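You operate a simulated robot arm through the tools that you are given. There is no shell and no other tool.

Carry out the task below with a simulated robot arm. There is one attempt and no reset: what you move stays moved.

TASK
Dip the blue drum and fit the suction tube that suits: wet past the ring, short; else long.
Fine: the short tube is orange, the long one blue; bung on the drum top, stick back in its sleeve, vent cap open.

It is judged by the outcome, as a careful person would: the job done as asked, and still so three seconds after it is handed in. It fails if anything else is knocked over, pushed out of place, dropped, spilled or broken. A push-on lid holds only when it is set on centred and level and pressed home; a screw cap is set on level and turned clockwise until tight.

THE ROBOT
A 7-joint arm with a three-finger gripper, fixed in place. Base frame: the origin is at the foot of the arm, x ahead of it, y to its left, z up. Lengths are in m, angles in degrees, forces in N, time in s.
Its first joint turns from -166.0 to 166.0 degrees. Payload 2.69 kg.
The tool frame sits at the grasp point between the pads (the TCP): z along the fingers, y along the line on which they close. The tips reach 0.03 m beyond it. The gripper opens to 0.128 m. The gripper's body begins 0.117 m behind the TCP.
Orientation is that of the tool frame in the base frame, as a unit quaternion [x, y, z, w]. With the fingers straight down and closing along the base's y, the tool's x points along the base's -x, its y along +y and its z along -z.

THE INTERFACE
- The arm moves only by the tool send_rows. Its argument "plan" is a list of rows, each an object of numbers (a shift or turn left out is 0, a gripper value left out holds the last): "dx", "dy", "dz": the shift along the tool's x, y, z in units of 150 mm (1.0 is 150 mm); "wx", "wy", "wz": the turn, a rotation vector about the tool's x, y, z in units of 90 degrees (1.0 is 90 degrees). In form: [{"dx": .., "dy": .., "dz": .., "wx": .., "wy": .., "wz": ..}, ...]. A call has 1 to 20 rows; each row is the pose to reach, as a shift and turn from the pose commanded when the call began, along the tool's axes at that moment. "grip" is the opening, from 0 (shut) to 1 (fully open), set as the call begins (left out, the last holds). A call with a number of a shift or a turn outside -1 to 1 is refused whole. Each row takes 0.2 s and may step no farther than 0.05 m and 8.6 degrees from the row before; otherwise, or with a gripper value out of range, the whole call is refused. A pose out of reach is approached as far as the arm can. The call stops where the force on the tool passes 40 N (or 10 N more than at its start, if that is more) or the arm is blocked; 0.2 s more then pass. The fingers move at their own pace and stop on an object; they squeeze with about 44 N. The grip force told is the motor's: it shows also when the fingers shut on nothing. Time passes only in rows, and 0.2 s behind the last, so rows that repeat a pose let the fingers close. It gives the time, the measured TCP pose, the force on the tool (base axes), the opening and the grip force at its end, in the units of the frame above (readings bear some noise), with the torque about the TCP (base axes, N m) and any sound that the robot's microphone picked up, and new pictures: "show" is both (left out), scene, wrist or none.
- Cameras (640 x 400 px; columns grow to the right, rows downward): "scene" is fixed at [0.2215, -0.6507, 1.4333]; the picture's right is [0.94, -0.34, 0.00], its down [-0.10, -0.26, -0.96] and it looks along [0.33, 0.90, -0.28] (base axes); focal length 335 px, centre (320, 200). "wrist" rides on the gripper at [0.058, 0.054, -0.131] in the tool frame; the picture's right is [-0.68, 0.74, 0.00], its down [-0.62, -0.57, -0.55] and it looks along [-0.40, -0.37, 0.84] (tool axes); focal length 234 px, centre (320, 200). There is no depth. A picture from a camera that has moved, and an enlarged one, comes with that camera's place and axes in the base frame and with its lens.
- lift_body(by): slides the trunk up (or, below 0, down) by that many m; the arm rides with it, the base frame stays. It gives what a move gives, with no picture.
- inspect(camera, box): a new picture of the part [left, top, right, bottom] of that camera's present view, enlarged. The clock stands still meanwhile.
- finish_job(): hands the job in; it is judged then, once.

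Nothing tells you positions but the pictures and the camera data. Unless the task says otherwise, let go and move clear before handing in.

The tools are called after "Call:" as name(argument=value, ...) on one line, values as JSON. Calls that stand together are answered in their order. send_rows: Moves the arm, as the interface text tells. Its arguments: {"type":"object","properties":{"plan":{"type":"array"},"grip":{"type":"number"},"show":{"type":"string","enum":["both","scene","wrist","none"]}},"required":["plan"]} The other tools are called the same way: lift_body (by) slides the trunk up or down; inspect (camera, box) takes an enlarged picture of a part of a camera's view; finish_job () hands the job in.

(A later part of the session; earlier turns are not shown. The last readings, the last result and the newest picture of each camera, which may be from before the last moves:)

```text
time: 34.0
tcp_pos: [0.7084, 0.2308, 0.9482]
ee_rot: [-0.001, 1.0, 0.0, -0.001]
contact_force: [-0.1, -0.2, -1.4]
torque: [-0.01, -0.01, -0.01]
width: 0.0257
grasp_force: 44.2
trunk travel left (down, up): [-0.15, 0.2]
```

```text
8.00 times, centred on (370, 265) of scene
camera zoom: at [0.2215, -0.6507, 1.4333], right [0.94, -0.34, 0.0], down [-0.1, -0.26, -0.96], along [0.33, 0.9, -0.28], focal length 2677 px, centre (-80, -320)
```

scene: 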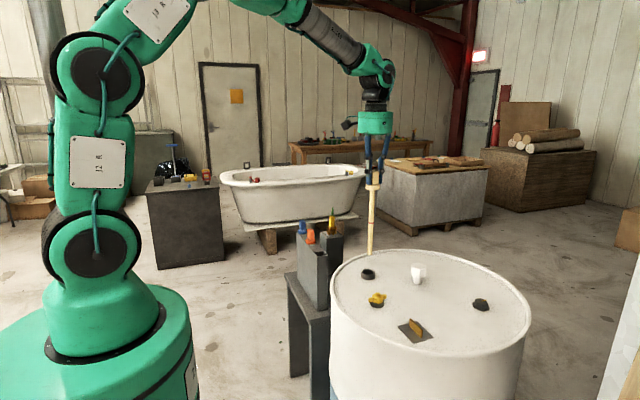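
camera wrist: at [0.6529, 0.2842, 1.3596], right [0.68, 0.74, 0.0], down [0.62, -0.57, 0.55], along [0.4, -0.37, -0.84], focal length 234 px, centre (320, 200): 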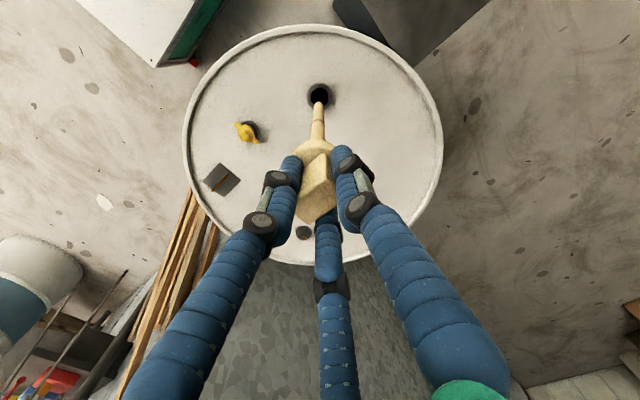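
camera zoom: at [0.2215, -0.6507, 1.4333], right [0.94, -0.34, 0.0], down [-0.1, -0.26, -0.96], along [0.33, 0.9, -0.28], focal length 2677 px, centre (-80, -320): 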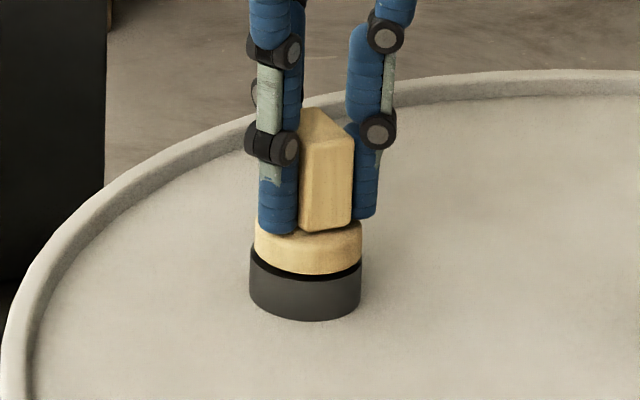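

Call:
send_rows(plan=[{"dz": 0.015}, {"dz": 0.03}, {"dz": 0.03}], show="none")

Call:
inspect(camera="scene", box=[350, 240, 390, 290])

```text
time: 34.8
tcp_pos: [0.7098, 0.231, 0.944]
ee_rot: [0.0, 1.0, 0.0, 0.0]
contact_force: [-2.1, -0.8, 5.3]
torque: [-0.15, 0.06, -0.04]
width: 0.0258
grasp_force: 44.3
trunk travel left (down, up): [-0.15, 0.2]
```

```text
8.00 times, centred on (370, 265) of scene
camera zoom: at [0.2215, -0.6507, 1.4333], right [0.94, -0.34, 0.0], down [-0.1, -0.26, -0.96], along [0.33, 0.9, -0.28], focal length 2677 px, centre (-80, -320)
```

zoom: 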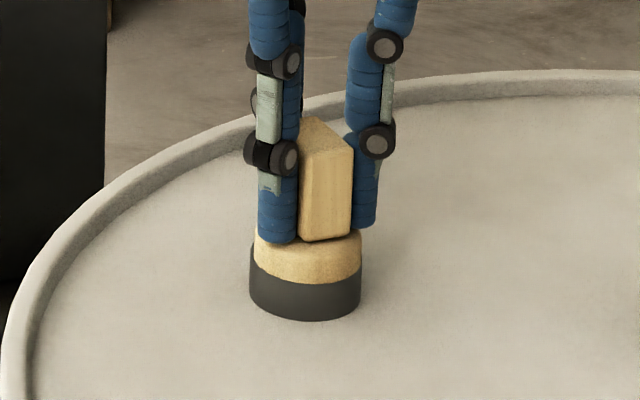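

The flange is seated on the collar with about 5 N of contact. I'll dwell briefly, then draw the stick straight out and read it.

Call:
send_rows(plan=[{"dz": -0.005}, {"dz": -0.005}, {"dz": -0.005}, {"dz": -0.005}, {"dz": -0.2}, {"dz": -0.4}, {"dz": -0.6}, {"dz": -0.8}, {"dz": -1.0}], show="none")

Call:
send_rows(plan=[{"dz": -0.2}, {"dz": -0.4}, {"dz": -0.6}, {"dz": -0.8}, {"dz": -0.95}], show="both")

Call:
inspect(camera="scene", box=[330, 170, 410, 290])

Call:
inspect(camera="wrist", box=[280, 70, 360, 170])

Call:
inspect(camera="scene", box=[355, 200, 390, 260])

```text
time: 36.8
tcp_pos: [0.7083, 0.2314, 1.0943]
ee_rot: [0.001, 1.0, 0.0, 0.0]
contact_force: [0.0, -0.5, -0.3]
torque: [-0.01, 0.0, 0.03]
width: 0.0254
grasp_force: 44.2
trunk travel left (down, up): [-0.15, 0.2]
```

```text
time: 38.0
tcp_pos: [0.7091, 0.2316, 1.2366]
ee_rot: [0.0, 1.0, 0.0, 0.001]
contact_force: [0.7, 0.5, -1.1]
torque: [0.01, 0.03, -0.01]
width: 0.0257
grasp_force: 44.3
trunk travel left (down, up): [-0.15, 0.2]
camera wrist: at [0.6516, 0.2855, 1.3684], right [0.68, 0.74, 0.0], down [0.62, -0.57, 0.55], along [0.4, -0.37, -0.84], focal length 234 px, centre (320, 200)
```

scene: 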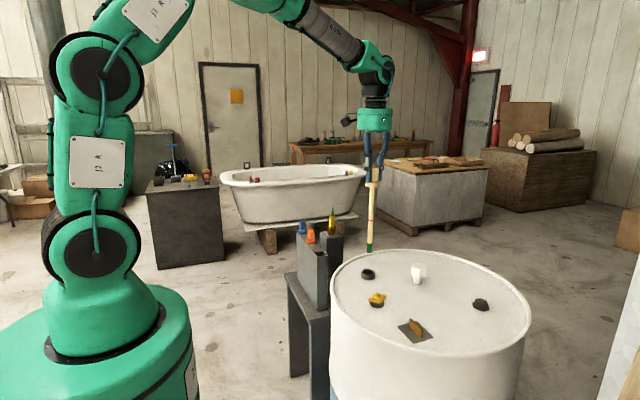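
wrist: 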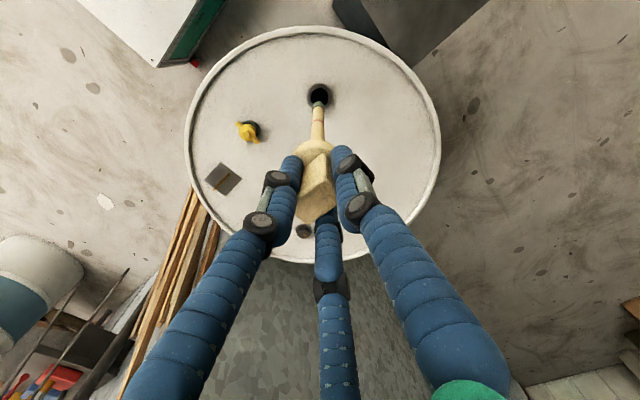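

```text
3.33 times, centred on (370, 230) of scene
camera zoom: at [0.2215, -0.6507, 1.4333], right [0.94, -0.34, 0.0], down [-0.1, -0.26, -0.96], along [0.33, 0.9, -0.28], focal length 1116 px, centre (153, 100)
```

zoom: 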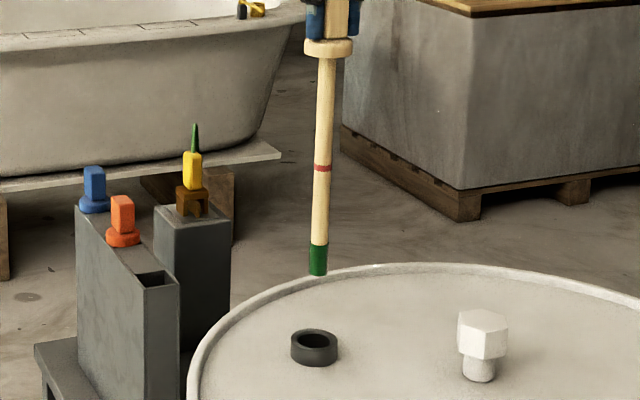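

```text
4.00 times, centred on (320, 120) of wrist
camera zoom: at [0.6516, 0.2855, 1.3684], right [0.68, 0.74, 0.0], down [0.62, -0.57, 0.55], along [0.4, -0.37, -0.84], focal length 937 px, centre (320, 520)
```

zoom: 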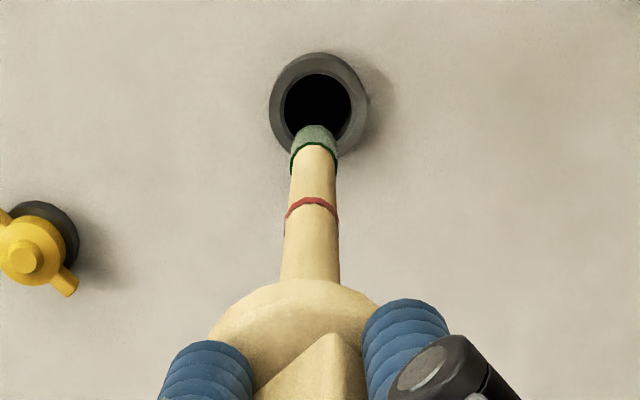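

```text
6.67 times, centred on (372, 230) of scene
camera zoom: at [0.2215, -0.6507, 1.4333], right [0.94, -0.34, 0.0], down [-0.1, -0.26, -0.96], along [0.33, 0.9, -0.28], focal length 2231 px, centre (-30, 0)
```

zoom: 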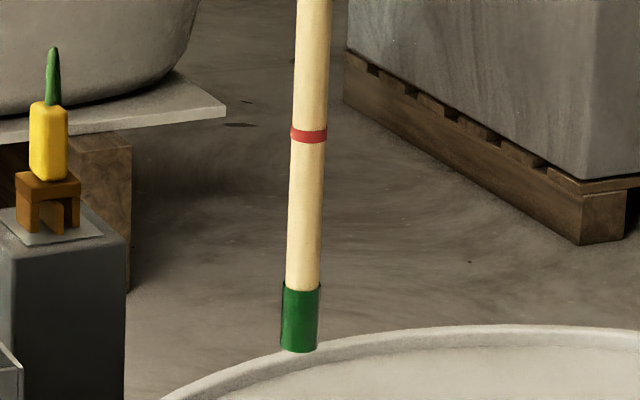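

The stick is wet (green) only on its bottom ~26 mm, well short of the red ring, so the long **blue** tube is the one to fit. First I'll take the stick back to its sleeve.

Call:
send_rows(plan=[{"dx": 0.08, "dy": 0.27}, {"dx": 0.16, "dy": 0.54}, {"dx": 0.25, "dy": 0.826}], show="none")

Call:
send_rows(plan=[{"dx": 0.08, "dy": 0.27}, {"dx": 0.16, "dy": 0.54}, {"dx": 0.25, "dy": 0.826}, {"dx": 0.25, "dy": 0.826}], show="wrist")

Call:
inspect(camera="scene", box=[280, 160, 370, 280])

Call:
inspect(camera="wrist", box=[270, 60, 370, 170])

```text
time: 38.8
tcp_pos: [0.6721, 0.3555, 1.2362]
ee_rot: [0.0, 1.0, 0.0, 0.0]
contact_force: [-0.1, 0.0, -1.3]
torque: [0.0, -0.01, -0.02]
width: 0.0258
grasp_force: 43.6
trunk travel left (down, up): [-0.15, 0.2]
```

```text
time: 39.8
tcp_pos: [0.6349, 0.4806, 1.2349]
ee_rot: [0.0, 1.0, 0.0, 0.0]
contact_force: [0.7, 0.2, -0.6]
torque: [-0.02, 0.0, -0.03]
width: 0.0257
grasp_force: 43.6
trunk travel left (down, up): [-0.15, 0.2]
camera wrist: at [0.5762, 0.5344, 1.368], right [0.68, 0.74, 0.0], down [0.62, -0.57, 0.55], along [0.4, -0.37, -0.84], focal length 234 px, centre (320, 200)
```

wrist: 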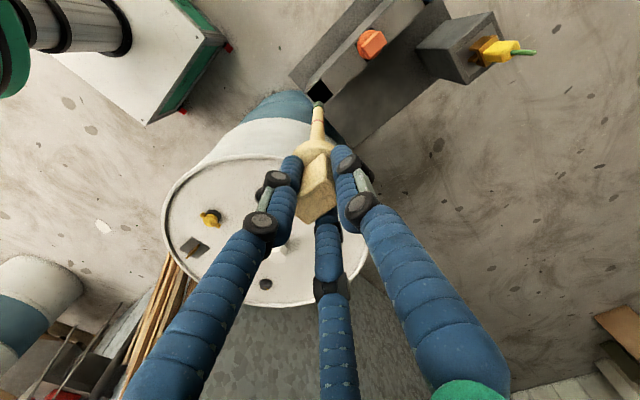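

```text
3.33 times, centred on (325, 220) of scene
camera zoom: at [0.2215, -0.6507, 1.4333], right [0.94, -0.34, 0.0], down [-0.1, -0.26, -0.96], along [0.33, 0.9, -0.28], focal length 1116 px, centre (303, 133)
```

zoom: 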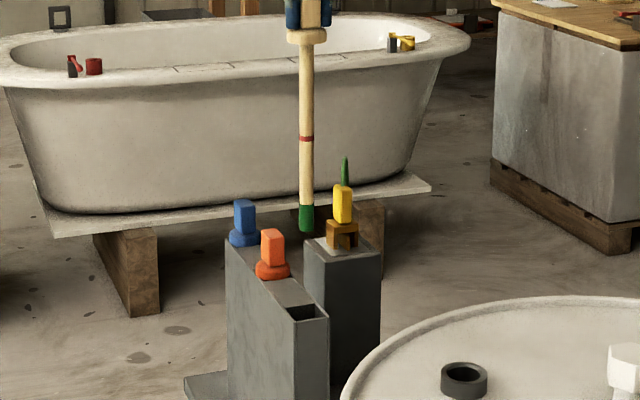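

```text
3.64 times, centred on (320, 115) of wrist
camera zoom: at [0.5762, 0.5344, 1.368], right [0.68, 0.74, 0.0], down [0.62, -0.57, 0.55], along [0.4, -0.37, -0.84], focal length 852 px, centre (320, 509)
```

zoom: 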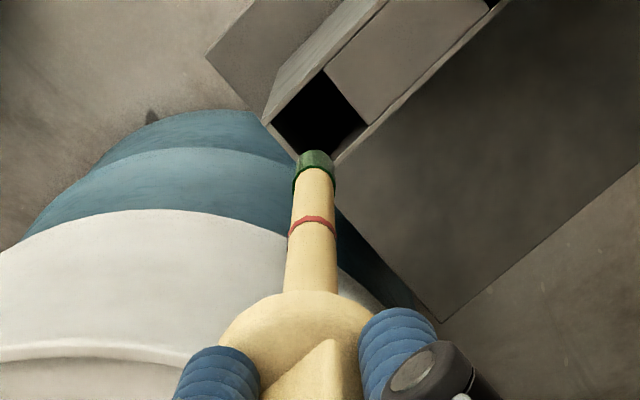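

The stick end lines up with its square sleeve within a few mm. I'll lower it back in along the same path it came out.

Call:
send_rows(plan=[{"dz": 0.2, "dy": 0.005}, {"dz": 0.4, "dy": 0.005}, {"dz": 0.6, "dy": 0.005}, {"dz": 0.8, "dy": 0.005}, {"dz": 1.0, "dy": 0.005}], show="none")

Call:
inspect(camera="scene", box=[280, 160, 370, 280])

```text
time: 41.0
tcp_pos: [0.6336, 0.4799, 1.0862]
ee_rot: [0.0, 1.0, 0.0, 0.0]
contact_force: [0.1, -0.1, -1.3]
torque: [0.0, 0.04, -0.02]
width: 0.0258
grasp_force: 44.4
trunk travel left (down, up): [-0.15, 0.2]
```

```text
3.33 times, centred on (325, 220) of scene
camera zoom: at [0.2215, -0.6507, 1.4333], right [0.94, -0.34, 0.0], down [-0.1, -0.26, -0.96], along [0.33, 0.9, -0.28], focal length 1116 px, centre (303, 133)
```

zoom: 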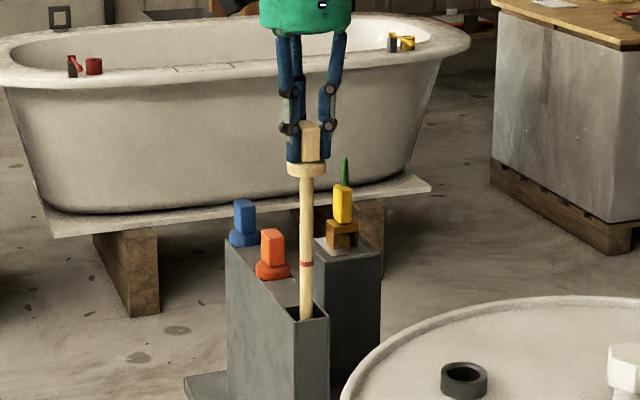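

Call:
send_rows(plan=[{"dz": 0.2}, {"dz": 0.4}, {"dz": 0.6}, {"dz": 0.8}, {"dz": 1.0}], show="none")

Call:
send_rows(plan=[{"dz": 0.05}, {"dz": 0.1}, {"dz": 0.13}, {"dz": 0.15}], show="none")

Call:
inspect(camera="scene", box=[290, 205, 350, 275])

```text
time: 42.2
tcp_pos: [0.6353, 0.4808, 0.9355]
ee_rot: [0.0, 1.0, 0.0, 0.0]
contact_force: [-0.3, -0.2, -0.5]
torque: [-0.02, 0.02, 0.02]
width: 0.0255
grasp_force: 44.5
trunk travel left (down, up): [-0.15, 0.2]
```

```text
time: 43.2
tcp_pos: [0.6331, 0.4805, 0.9122]
ee_rot: [0.0, 1.0, 0.0, 0.001]
contact_force: [0.3, -0.8, -1.0]
torque: [-0.03, 0.02, -0.01]
width: 0.0258
grasp_force: 44.0
trunk travel left (down, up): [-0.15, 0.2]
```

```text
5.71 times, centred on (320, 240) of scene
camera zoom: at [0.2215, -0.6507, 1.4333], right [0.94, -0.34, 0.0], down [-0.1, -0.26, -0.96], along [0.33, 0.9, -0.28], focal length 1912 px, centre (320, -29)
```

zoom: 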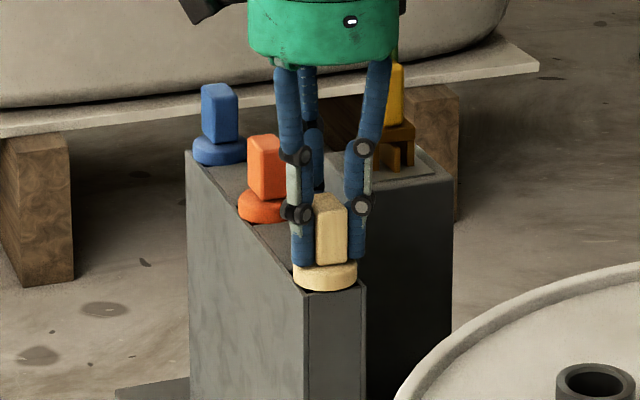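

Call:
send_rows(plan=[{"dz": 0.01}, {"dz": 0.02}, {"dz": 0.02}], show="none")

```text
time: 44.0
tcp_pos: [0.632, 0.4798, 0.9099]
ee_rot: [-0.001, 1.0, 0.0, 0.0]
contact_force: [-1.4, -1.6, 4.0]
torque: [-0.12, 0.03, -0.04]
width: 0.0257
grasp_force: 43.6
trunk travel left (down, up): [-0.15, 0.2]
```

The stick is seated again with about 4 N of contact. I'll release it and rise.

Call:
send_rows(plan=[{}, {}, {}], grip=0.7, show="none")

Call:
send_rows(plan=[{"dz": -0.2}, {"dz": -0.45}, {"dz": -0.7}, {"dz": -1.0}], show="both")

Call:
inspect(camera="scene", box=[290, 205, 350, 275])

```text
time: 44.8
tcp_pos: [0.6338, 0.4797, 0.9096]
ee_rot: [0.0, 1.0, 0.0, 0.001]
contact_force: [-0.2, -0.5, -0.4]
torque: [-0.01, 0.0, 0.01]
width: 0.0896
grasp_force: 0.0
trunk travel left (down, up): [-0.15, 0.2]
```

```text
time: 45.8
tcp_pos: [0.634, 0.4787, 1.0596]
ee_rot: [0.0, 1.0, -0.001, -0.002]
contact_force: [0.4, -0.9, -0.1]
torque: [-0.01, 0.05, -0.01]
width: 0.0896
grasp_force: 0.0
trunk travel left (down, up): [-0.15, 0.2]
camera wrist: at [0.5758, 0.5336, 1.1914], right [0.68, 0.74, 0.0], down [0.62, -0.56, 0.55], along [0.4, -0.37, -0.84], focal length 234 px, centre (320, 200)
```

scene: 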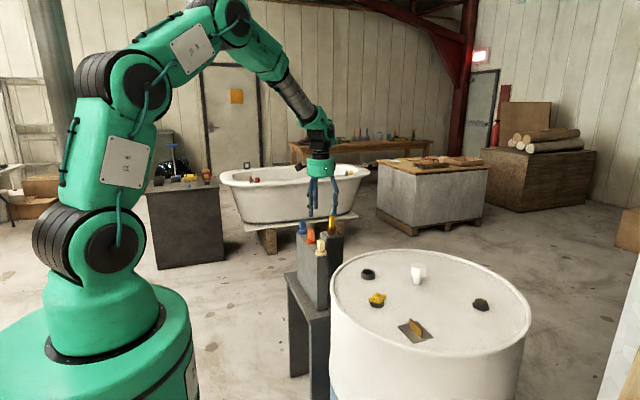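
wrist: 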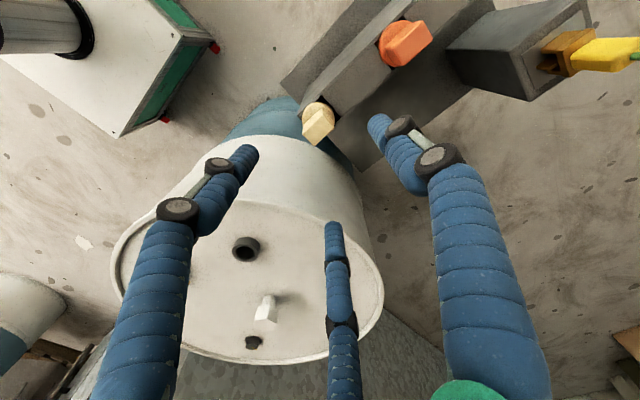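

```text
5.71 times, centred on (320, 240) of scene
camera zoom: at [0.2215, -0.6507, 1.4333], right [0.94, -0.34, 0.0], down [-0.1, -0.26, -0.96], along [0.33, 0.9, -0.28], focal length 1912 px, centre (320, -29)
```

zoom: 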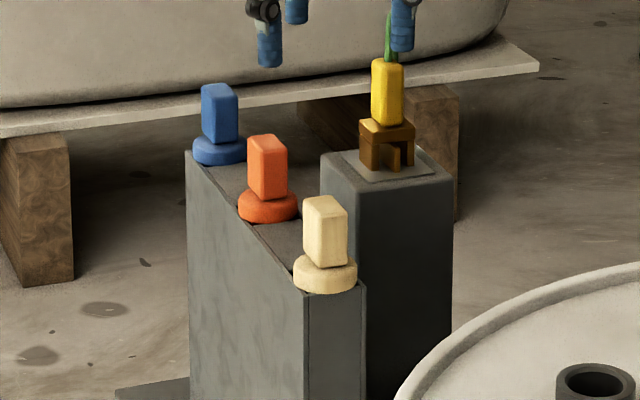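

The stick is back in its sleeve. Next is the blue tube at the far end of the rack, so I'll move over it and refine its position.

Call:
send_rows(plan=[{"dy": 0.3}, {"dy": 0.6}, {"dy": 0.9}, {"dy": 1.0}], show="none")

Call:
send_rows(plan=[{"dy": 0.3}, {"dy": 0.55}, {"dy": 0.55}], show="both")

Call:
inspect(camera="wrist", box=[290, 85, 350, 145])

Call:
inspect(camera="scene", box=[292, 213, 322, 240])

```text
time: 46.8
tcp_pos: [0.6333, 0.631, 1.0588]
ee_rot: [0.0, 1.0, -0.001, 0.0]
contact_force: [0.6, 0.2, -0.4]
torque: [-0.03, -0.01, 0.0]
width: 0.0896
grasp_force: 0.0
trunk travel left (down, up): [-0.15, 0.2]
```

```text
time: 47.6
tcp_pos: [0.6343, 0.7133, 1.0601]
ee_rot: [0.0, 1.0, 0.0, 0.0]
contact_force: [0.0, 0.5, 0.8]
torque: [-0.07, -0.04, 0.0]
width: 0.09
grasp_force: 0.1
trunk travel left (down, up): [-0.15, 0.2]
camera wrist: at [0.5762, 0.7674, 1.192], right [0.68, 0.74, 0.0], down [0.62, -0.57, 0.55], along [0.4, -0.37, -0.84], focal length 234 px, centre (320, 200)
```

scene: 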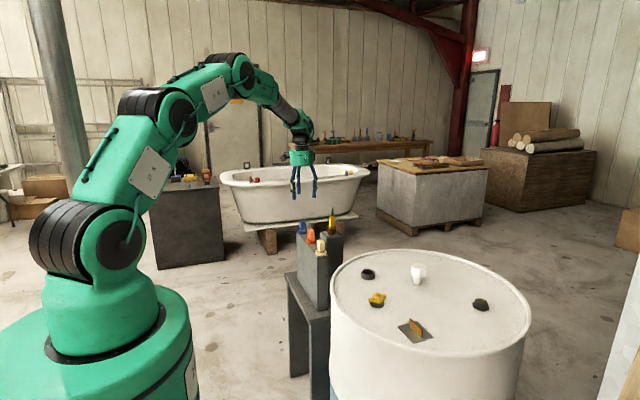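
wrist: 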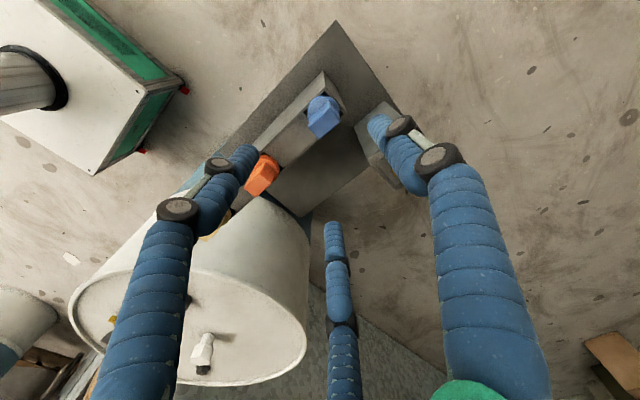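

```text
6.67 times, centred on (320, 115) of wrist
camera zoom: at [0.5762, 0.7674, 1.192], right [0.68, 0.74, 0.0], down [0.62, -0.57, 0.55], along [0.4, -0.37, -0.84], focal length 1561 px, centre (320, 767)
```

zoom: 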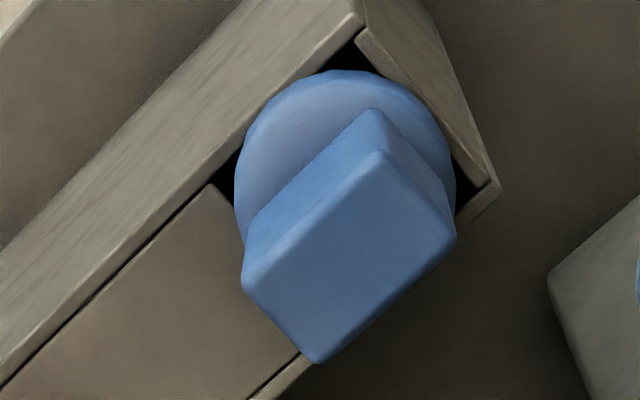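

```text
14.81 times, centred on (307, 226) of scene
camera zoom: at [0.2215, -0.6507, 1.4333], right [0.94, -0.34, 0.0], down [-0.1, -0.26, -0.96], along [0.33, 0.9, -0.28], focal length 4958 px, centre (513, -193)
```

zoom: 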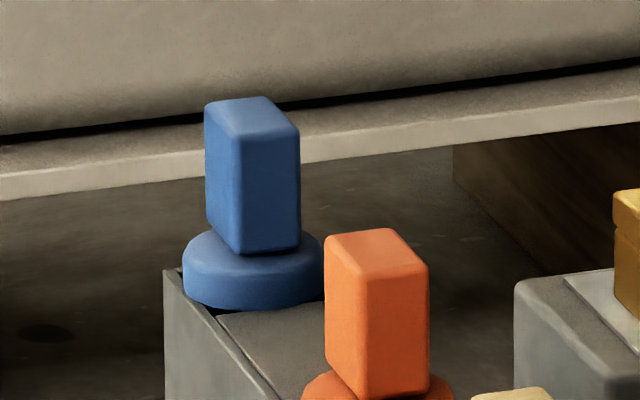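

The blue handle top is at about (0.634, 0.721, 0.916). I'll centre, descend and verify before gripping.

Call:
send_rows(plan=[{"dy": 0.05, "dz": 0.2}, {"dy": 0.05, "dz": 0.4}, {"dy": 0.05, "dz": 0.55}, {"dy": 0.05, "dz": 0.654}], show="wrist")

Call:
inspect(camera="wrist", box=[270, 110, 370, 210])

Call:
inspect(camera="scene", box=[275, 180, 345, 250])

```text
time: 48.6
tcp_pos: [0.6333, 0.7205, 0.9626]
ee_rot: [0.0, 1.0, -0.001, 0.0]
contact_force: [0.2, 0.3, 0.7]
torque: [0.0, 0.0, 0.01]
width: 0.0895
grasp_force: 0.1
trunk travel left (down, up): [-0.15, 0.2]
camera wrist: at [0.5764, 0.7744, 1.0939], right [0.68, 0.74, 0.0], down [0.62, -0.57, 0.55], along [0.4, -0.37, -0.84], focal length 234 px, centre (320, 200)
```

wrist: 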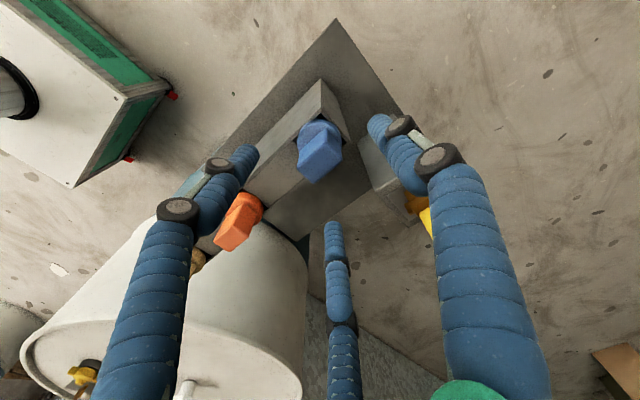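

```text
4.00 times, centred on (320, 160) of wrist
camera zoom: at [0.5764, 0.7744, 1.0939], right [0.68, 0.74, 0.0], down [0.62, -0.57, 0.55], along [0.4, -0.37, -0.84], focal length 937 px, centre (320, 360)
```

zoom: 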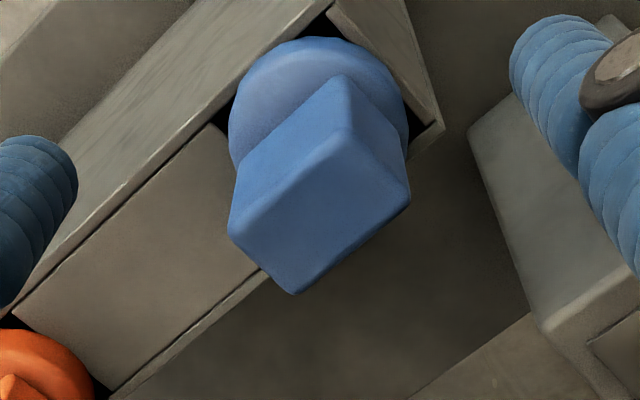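

```text
5.71 times, centred on (310, 215) of scene
camera zoom: at [0.2215, -0.6507, 1.4333], right [0.94, -0.34, 0.0], down [-0.1, -0.26, -0.96], along [0.33, 0.9, -0.28], focal length 1912 px, centre (377, 114)
```

zoom: 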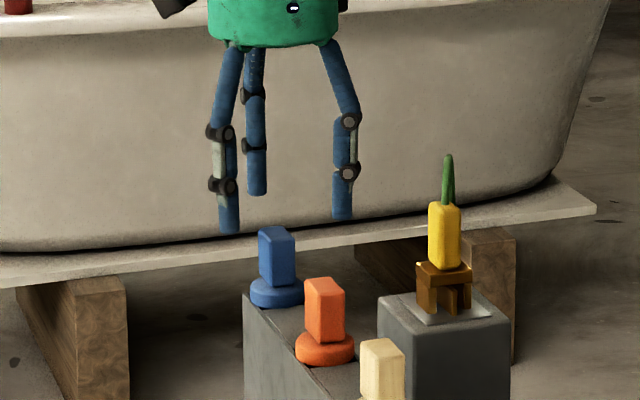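

Centred. I'll descend and grip the blue handle.

Call:
send_rows(plan=[{"dz": 0.12}, {"dz": 0.22}, {"dz": 0.3}, {"dz": 0.343}], show="none")

Call:
send_rows(plan=[{}, {}, {}, {}], grip=0.0, show="none")

Call:
inspect(camera="scene", box=[275, 180, 345, 250])

```text
time: 49.6
tcp_pos: [0.6353, 0.7211, 0.9111]
ee_rot: [0.0, 1.0, 0.001, 0.0]
contact_force: [-0.7, 0.2, -0.3]
torque: [-0.01, 0.0, 0.0]
width: 0.0895
grasp_force: 0.1
trunk travel left (down, up): [-0.15, 0.2]
```

```text
time: 50.6
tcp_pos: [0.6341, 0.7198, 0.9107]
ee_rot: [0.0, 1.0, 0.0, -0.001]
contact_force: [-0.6, -0.2, -0.7]
torque: [0.02, -0.04, -0.02]
width: 0.0261
grasp_force: 44.0
trunk travel left (down, up): [-0.15, 0.2]
```

```text
5.71 times, centred on (310, 215) of scene
camera zoom: at [0.2215, -0.6507, 1.4333], right [0.94, -0.34, 0.0], down [-0.1, -0.26, -0.96], along [0.33, 0.9, -0.28], focal length 1912 px, centre (377, 114)
```

zoom: 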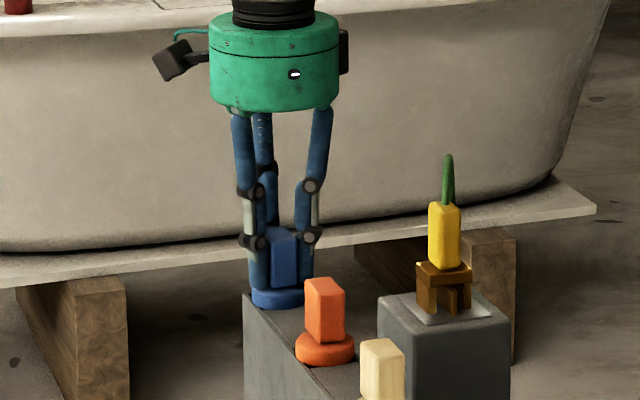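

Gripped at 26.1 mm. I'll lift slowly, then all the way out of the rack.

Call:
send_rows(plan=[{"dz": -0.04}, {"dz": -0.08}, {"dz": -0.12}], show="none")

Call:
send_rows(plan=[{"dz": -0.2}, {"dz": -0.4}, {"dz": -0.6}, {"dz": -0.8}, {"dz": -1.0}], show="none")

Call:
send_rows(plan=[{"dz": -0.2}, {"dz": -0.4}, {"dz": -0.6}, {"dz": -0.8}, {"dz": -1.0}], show="both")

Call:
inspect(camera="scene", box=[270, 130, 370, 260])

```text
time: 51.4
tcp_pos: [0.6352, 0.7211, 0.9294]
ee_rot: [0.0, 1.0, 0.001, 0.0]
contact_force: [-0.8, 0.4, -1.5]
torque: [0.04, -0.02, -0.01]
width: 0.0263
grasp_force: 44.3
trunk travel left (down, up): [-0.15, 0.2]
```

```text
time: 52.6
tcp_pos: [0.6326, 0.7205, 1.0786]
ee_rot: [0.001, 1.0, 0.0, 0.0]
contact_force: [0.7, -0.9, -2.1]
torque: [0.01, 0.0, -0.04]
width: 0.0264
grasp_force: 43.4
trunk travel left (down, up): [-0.15, 0.2]
```

```text
time: 53.8
tcp_pos: [0.6344, 0.7201, 1.2298]
ee_rot: [0.001, 1.0, 0.0, 0.0]
contact_force: [-0.5, 0.7, -1.7]
torque: [0.01, 0.02, 0.0]
width: 0.0263
grasp_force: 44.1
trunk travel left (down, up): [-0.15, 0.2]
camera wrist: at [0.5763, 0.7747, 1.3613], right [0.68, 0.74, 0.0], down [0.62, -0.57, 0.55], along [0.4, -0.37, -0.84], focal length 234 px, centre (320, 200)
```

scene: 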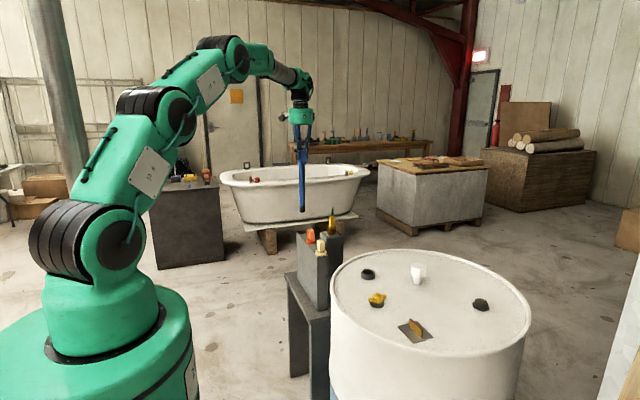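
wrist: 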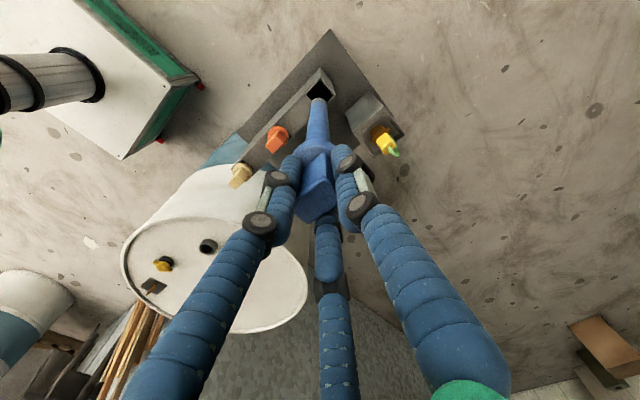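

```text
3.08 times, centred on (320, 195) of scene
camera zoom: at [0.2215, -0.6507, 1.4333], right [0.94, -0.34, 0.0], down [-0.1, -0.26, -0.96], along [0.33, 0.9, -0.28], focal length 1030 px, centre (320, 215)
```

zoom: 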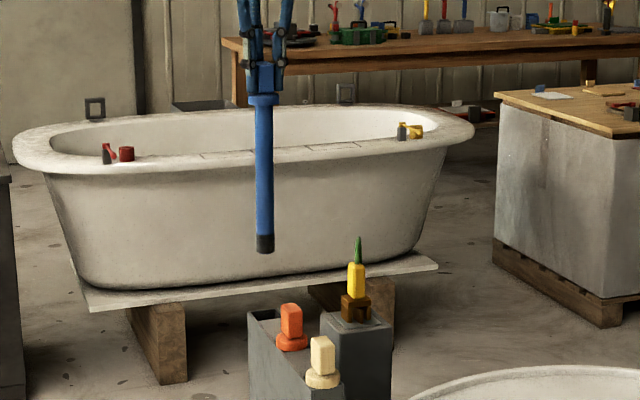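

The blue tube is out, with the end about 0.267 m below the TCP. I'll raise it slightly and carry it to the bung hole, passing well above the other rack items.

Call:
send_rows(plan=[{"dz": -0.2}, {"dy": -0.25, "dz": -0.2}, {"dy": -0.5, "dz": -0.2}, {"dy": -0.75, "dz": -0.2}, {"dy": -1.0, "dz": -0.2}], show="none")

Call:
send_rows(plan=[{"dy": -0.25}, {"dy": -0.5}, {"dy": -0.75}, {"dy": -1.0}], show="none")

Call:
send_rows(plan=[{"dx": -0.06, "dy": -0.25}, {"dx": -0.12, "dy": -0.5}, {"dx": -0.18, "dy": -0.75}, {"dx": -0.25, "dy": -1.0}], show="none")

Call:
send_rows(plan=[{"dx": -0.12, "dy": -0.13}, {"dx": -0.253, "dy": -0.257}, {"dx": -0.253, "dy": -0.257}, {"dx": -0.253, "dy": -0.257}], show="both")

Call:
inspect(camera="wrist", box=[270, 60, 370, 160])

Call:
inspect(camera="scene", box=[320, 150, 420, 290])

```text
time: 55.0
tcp_pos: [0.6326, 0.5697, 1.2595]
ee_rot: [0.0, 1.0, -0.001, 0.001]
contact_force: [0.2, 0.0, -0.8]
torque: [0.0, 0.0, -0.02]
width: 0.0263
grasp_force: 43.8
trunk travel left (down, up): [-0.15, 0.2]
```

```text
time: 56.0
tcp_pos: [0.6326, 0.4185, 1.2611]
ee_rot: [0.0, 1.0, 0.0, 0.0]
contact_force: [-0.4, 0.3, -1.4]
torque: [-0.03, 0.01, 0.0]
width: 0.0261
grasp_force: 44.1
trunk travel left (down, up): [-0.15, 0.2]
```

```text
time: 57.0
tcp_pos: [0.6715, 0.2692, 1.26]
ee_rot: [0.0, 1.0, 0.0, 0.0]
contact_force: [0.3, 0.9, -1.0]
torque: [-0.02, -0.03, -0.02]
width: 0.0261
grasp_force: 44.1
trunk travel left (down, up): [-0.15, 0.2]
```

```text
time: 58.0
tcp_pos: [0.7087, 0.2299, 1.2606]
ee_rot: [0.0, 1.0, 0.0, 0.001]
contact_force: [-0.5, 0.1, -1.8]
torque: [-0.05, -0.02, -0.01]
width: 0.0259
grasp_force: 43.5
trunk travel left (down, up): [-0.15, 0.2]
camera wrist: at [0.6512, 0.2851, 1.3915], right [0.68, 0.74, 0.0], down [0.62, -0.57, 0.55], along [0.4, -0.37, -0.84], focal length 234 px, centre (320, 200)
```

scene: 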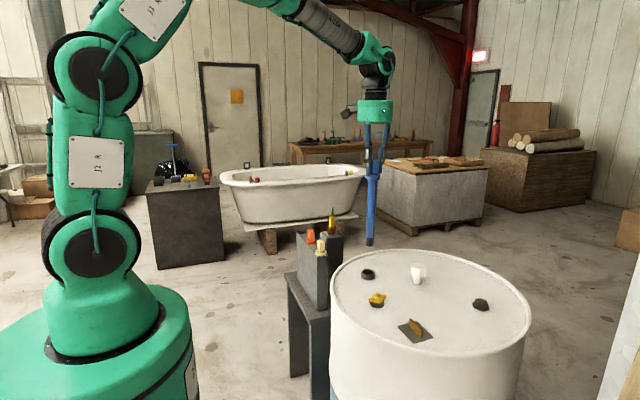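
wrist: 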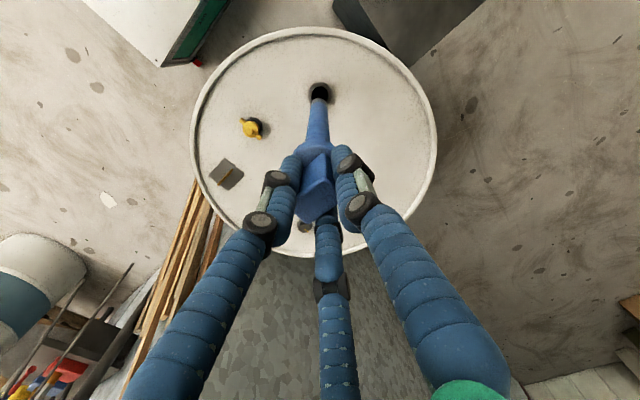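

```text
4.00 times, centred on (320, 110) of wrist
camera zoom: at [0.6512, 0.2851, 1.3915], right [0.68, 0.74, 0.0], down [0.62, -0.57, 0.55], along [0.4, -0.37, -0.84], focal length 937 px, centre (320, 560)
```

zoom: 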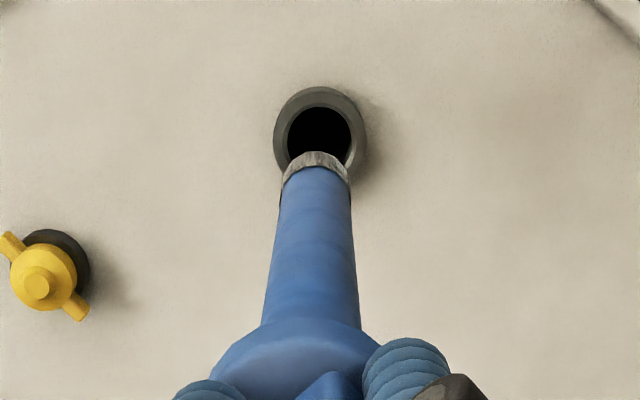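

```text
2.86 times, centred on (370, 220) of scene
camera zoom: at [0.2215, -0.6507, 1.4333], right [0.94, -0.34, 0.0], down [-0.1, -0.26, -0.96], along [0.33, 0.9, -0.28], focal length 956 px, centre (177, 143)
```

zoom: 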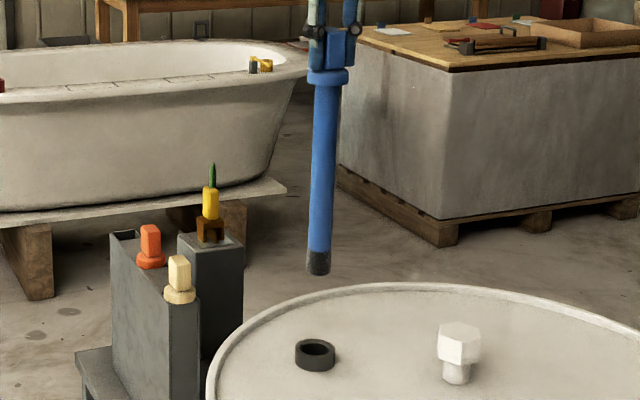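

The tube end is within about 1 mm of the hole centre. I'll lower it gently into the collar, watching force.

Call:
send_rows(plan=[{"dz": 0.2}, {"dz": 0.4}, {"dz": 0.55}, {"dz": 0.65}, {"dz": 0.72}, {"dz": 0.78}], show="none")

Call:
inspect(camera="scene", box=[320, 170, 420, 290])

Call:
inspect(camera="wrist", box=[270, 60, 370, 160])

```text
time: 59.4
tcp_pos: [0.7101, 0.2315, 1.1411]
ee_rot: [0.0, 1.0, 0.001, 0.0]
contact_force: [0.2, -0.2, -1.2]
torque: [0.02, 0.02, 0.0]
width: 0.0262
grasp_force: 44.2
trunk travel left (down, up): [-0.15, 0.2]
```

```text
3.33 times, centred on (370, 230) of scene
camera zoom: at [0.2215, -0.6507, 1.4333], right [0.94, -0.34, 0.0], down [-0.1, -0.26, -0.96], along [0.33, 0.9, -0.28], focal length 1116 px, centre (153, 100)
```

zoom: 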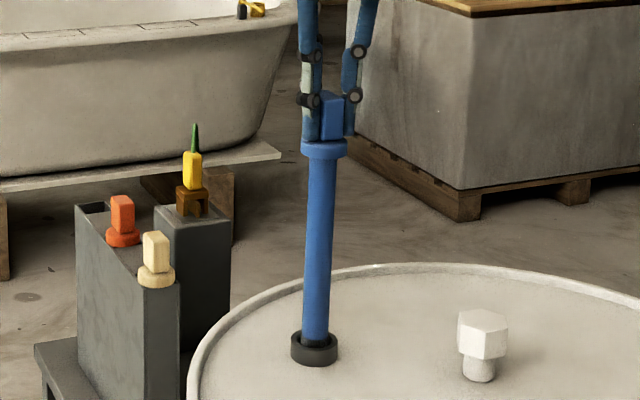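

```text
4.00 times, centred on (320, 110) of wrist
camera zoom: at [0.652, 0.2854, 1.2729], right [0.68, 0.74, 0.0], down [0.62, -0.57, 0.55], along [0.4, -0.37, -0.84], focal length 937 px, centre (320, 560)
```

zoom: 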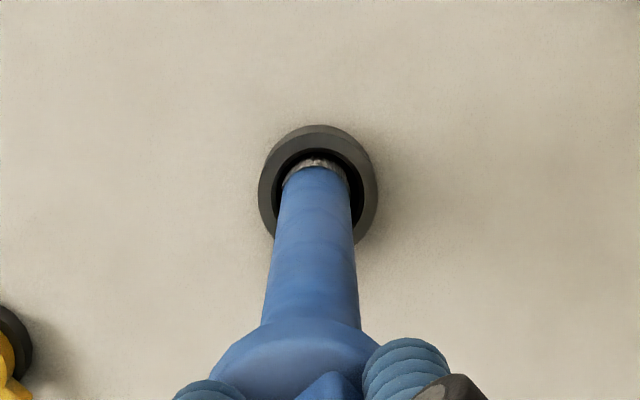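

The tube is inside the hole with even clearance and no contact. I'll continue down to just above seating.

Call:
send_rows(plan=[{"dz": 0.2}, {"dz": 0.4}, {"dz": 0.6}, {"dz": 0.8}, {"dz": 1.0}], show="none")

Call:
send_rows(plan=[{"dz": 0.1}, {"dz": 0.18}, {"dz": 0.25}, {"dz": 0.28}], show="none")

Call:
inspect(camera="scene", box=[350, 240, 390, 290])

```text
time: 60.6
tcp_pos: [0.7097, 0.2307, 0.9923]
ee_rot: [0.0, 1.0, 0.0, 0.0]
contact_force: [0.4, -0.7, -0.9]
torque: [0.03, -0.01, 0.02]
width: 0.0261
grasp_force: 44.0
trunk travel left (down, up): [-0.15, 0.2]
```

```text
time: 61.6
tcp_pos: [0.71, 0.2313, 0.949]
ee_rot: [0.0, 1.0, 0.0, 0.0]
contact_force: [0.0, 0.4, -2.3]
torque: [-0.02, -0.02, 0.02]
width: 0.0263
grasp_force: 43.9
trunk travel left (down, up): [-0.15, 0.2]
```

```text
8.00 times, centred on (370, 265) of scene
camera zoom: at [0.2215, -0.6507, 1.4333], right [0.94, -0.34, 0.0], down [-0.1, -0.26, -0.96], along [0.33, 0.9, -0.28], focal length 2677 px, centre (-80, -320)
```

zoom: 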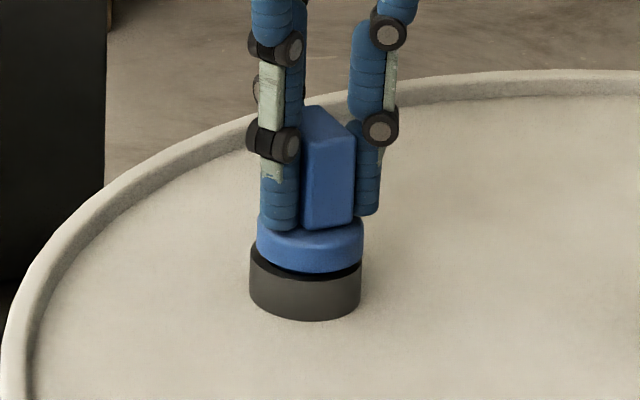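

Call:
send_rows(plan=[{"dz": 0.015}, {"dz": 0.03}, {"dz": 0.035}], show="none")

Call:
inspect(camera="scene", box=[350, 240, 390, 290])

```text
time: 62.4
tcp_pos: [0.7095, 0.232, 0.9444]
ee_rot: [0.0, 1.0, 0.0, 0.0]
contact_force: [-0.6, -0.8, 0.3]
torque: [-0.08, 0.02, -0.02]
width: 0.0261
grasp_force: 44.2
trunk travel left (down, up): [-0.15, 0.2]
```

```text
8.00 times, centred on (370, 265) of scene
camera zoom: at [0.2215, -0.6507, 1.4333], right [0.94, -0.34, 0.0], down [-0.1, -0.26, -0.96], along [0.33, 0.9, -0.28], focal length 2677 px, centre (-80, -320)
```

zoom: 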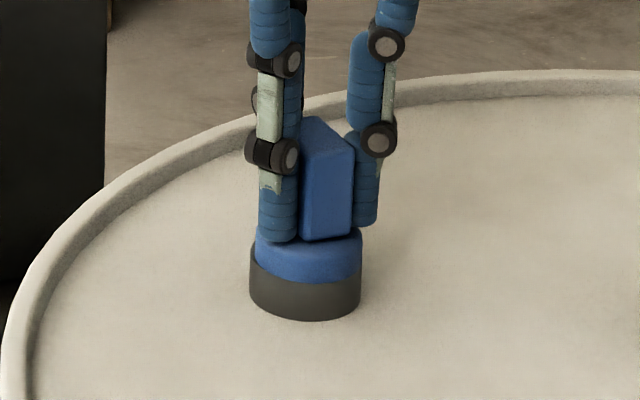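

The flange has just reached the collar. I'll press lightly to make sure it's home.

Call:
send_rows(plan=[{"dz": 0.01}, {"dz": 0.015}, {"dz": 0.015}], show="none")

```text
time: 63.2
tcp_pos: [0.709, 0.2304, 0.9444]
ee_rot: [0.0, 1.0, 0.0, 0.001]
contact_force: [-3.6, -4.2, 18.8]
torque: [-0.64, 0.18, -0.04]
width: 0.0262
grasp_force: 44.0
trunk travel left (down, up): [-0.15, 0.2]
```

It's solidly seated (about 19 N). I'll ease off, release and rise.

Call:
send_rows(plan=[{"dz": -0.014}, {"dz": -0.014}], show="none")

Call:
send_rows(plan=[{}, {}, {}], grip=0.7, show="none")

Call:
send_rows(plan=[{"dz": -0.2}, {"dz": -0.45}, {"dz": -0.7}, {"dz": -0.95}], show="both")

Call:
inspect(camera="scene", box=[350, 240, 390, 290])

Call:
inspect(camera="scene", box=[320, 230, 540, 360])

```text
time: 63.8
tcp_pos: [0.7093, 0.2326, 0.9449]
ee_rot: [0.0, 1.0, 0.0, 0.001]
contact_force: [1.2, 0.2, 3.9]
torque: [-0.13, -0.11, 0.06]
width: 0.0261
grasp_force: 43.8
trunk travel left (down, up): [-0.15, 0.2]
```

```text
time: 64.6
tcp_pos: [0.7084, 0.2316, 0.9455]
ee_rot: [0.0, 1.0, 0.0, 0.0]
contact_force: [-0.1, 1.1, 0.1]
torque: [0.0, -0.01, 0.01]
width: 0.0896
grasp_force: 0.0
trunk travel left (down, up): [-0.15, 0.2]
```

```text
time: 65.6
tcp_pos: [0.7094, 0.2307, 1.0859]
ee_rot: [0.0, 1.0, 0.0, -0.001]
contact_force: [0.5, 0.0, 0.1]
torque: [0.01, 0.04, 0.0]
width: 0.0895
grasp_force: 0.1
trunk travel left (down, up): [-0.15, 0.2]
camera wrist: at [0.6519, 0.2855, 1.2183], right [0.68, 0.74, 0.0], down [0.62, -0.57, 0.55], along [0.4, -0.37, -0.84], focal length 234 px, centre (320, 200)
```

scene: 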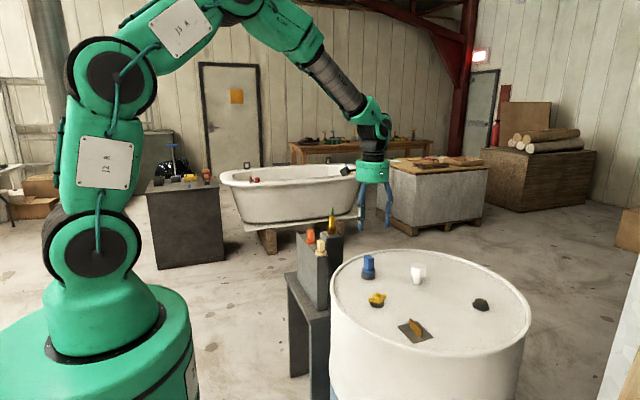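
wrist: 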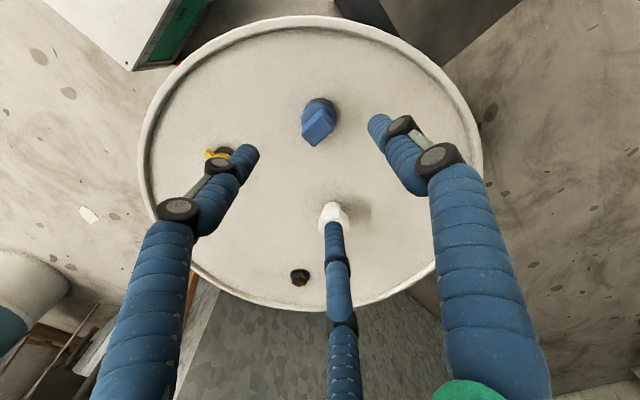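

```text
8.00 times, centred on (370, 265) of scene
camera zoom: at [0.2215, -0.6507, 1.4333], right [0.94, -0.34, 0.0], down [-0.1, -0.26, -0.96], along [0.33, 0.9, -0.28], focal length 2677 px, centre (-80, -320)
```

zoom: 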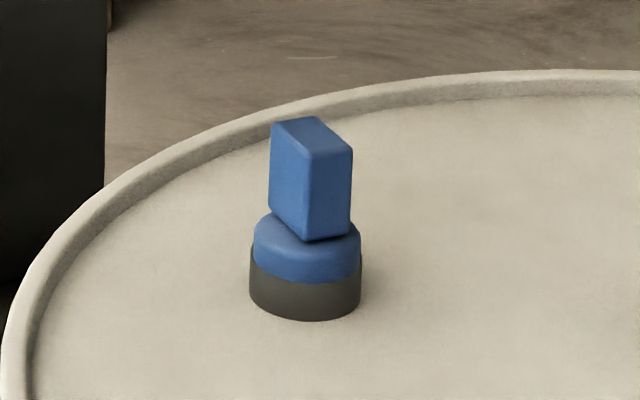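

```text
2.91 times, centred on (430, 295) of scene
camera zoom: at [0.2215, -0.6507, 1.4333], right [0.94, -0.34, 0.0], down [-0.1, -0.26, -0.96], along [0.33, 0.9, -0.28], focal length 974 px, centre (0, -76)
```

zoom: 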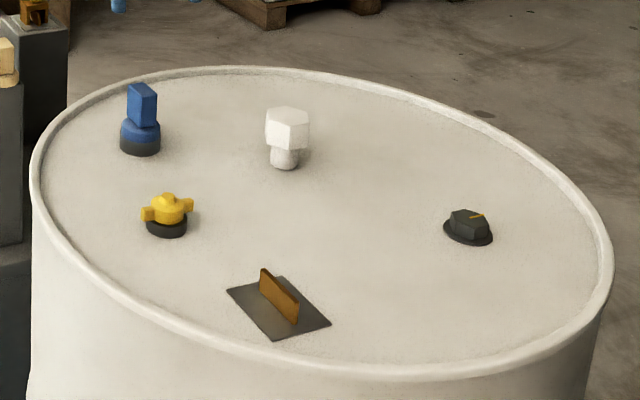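

The blue tube is fitted level on the collar. Now for the vent: I'll go above the yellow winged cap, which sits on its own neck like a screw cap, and look closely.

Call:
send_rows(plan=[{"dx": 0.08, "dy": -0.25}, {"dx": 0.16, "dy": -0.5}, {"dx": 0.25, "dy": -0.75}, {"dx": 0.336, "dy": -1.0}, {"dx": 0.336, "dy": -1.0, "dz": 0.25}], show="both")

Call:
inspect(camera="wrist", box=[280, 95, 360, 175])

Call:
inspect(camera="scene", box=[366, 289, 390, 309])

```text
time: 66.8
tcp_pos: [0.6591, 0.0818, 1.0491]
ee_rot: [0.001, 1.0, 0.0, 0.001]
contact_force: [-0.3, 0.2, 0.7]
torque: [0.04, -0.08, -0.04]
width: 0.0898
grasp_force: 0.1
trunk travel left (down, up): [-0.15, 0.2]
camera wrist: at [0.6011, 0.1351, 1.1819], right [0.68, 0.74, 0.0], down [0.61, -0.57, 0.55], along [0.41, -0.37, -0.84], focal length 234 px, centre (320, 200)
```

scene: 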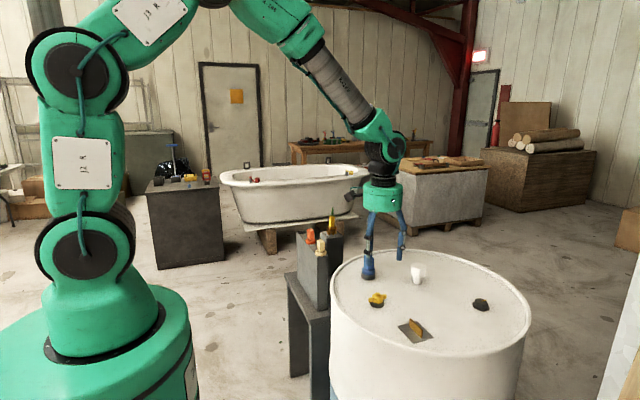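
wrist: 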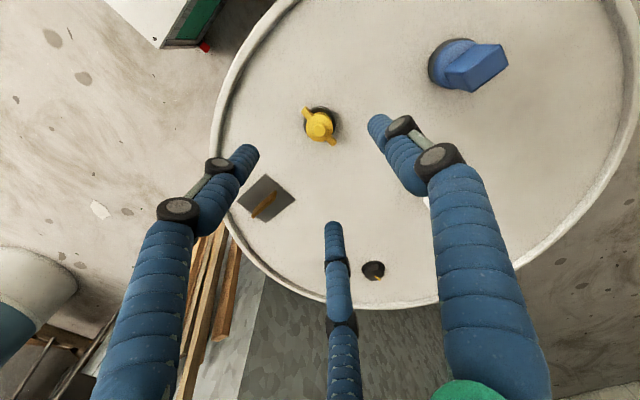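

```text
5.00 times, centred on (320, 135) of wrist
camera zoom: at [0.6011, 0.1351, 1.1819], right [0.68, 0.74, 0.0], down [0.61, -0.57, 0.55], along [0.41, -0.37, -0.84], focal length 1171 px, centre (320, 525)
```

zoom: 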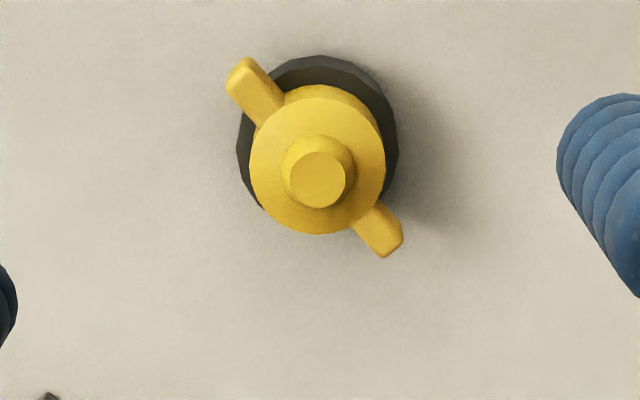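

```text
16.00 times, centred on (378, 299) of scene
camera zoom: at [0.2215, -0.6507, 1.4333], right [0.94, -0.34, 0.0], down [-0.1, -0.26, -0.96], along [0.33, 0.9, -0.28], focal length 5355 px, centre (-608, -1384)
```

zoom: 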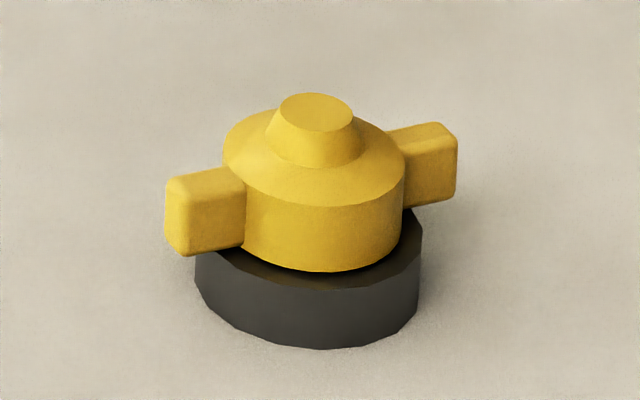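

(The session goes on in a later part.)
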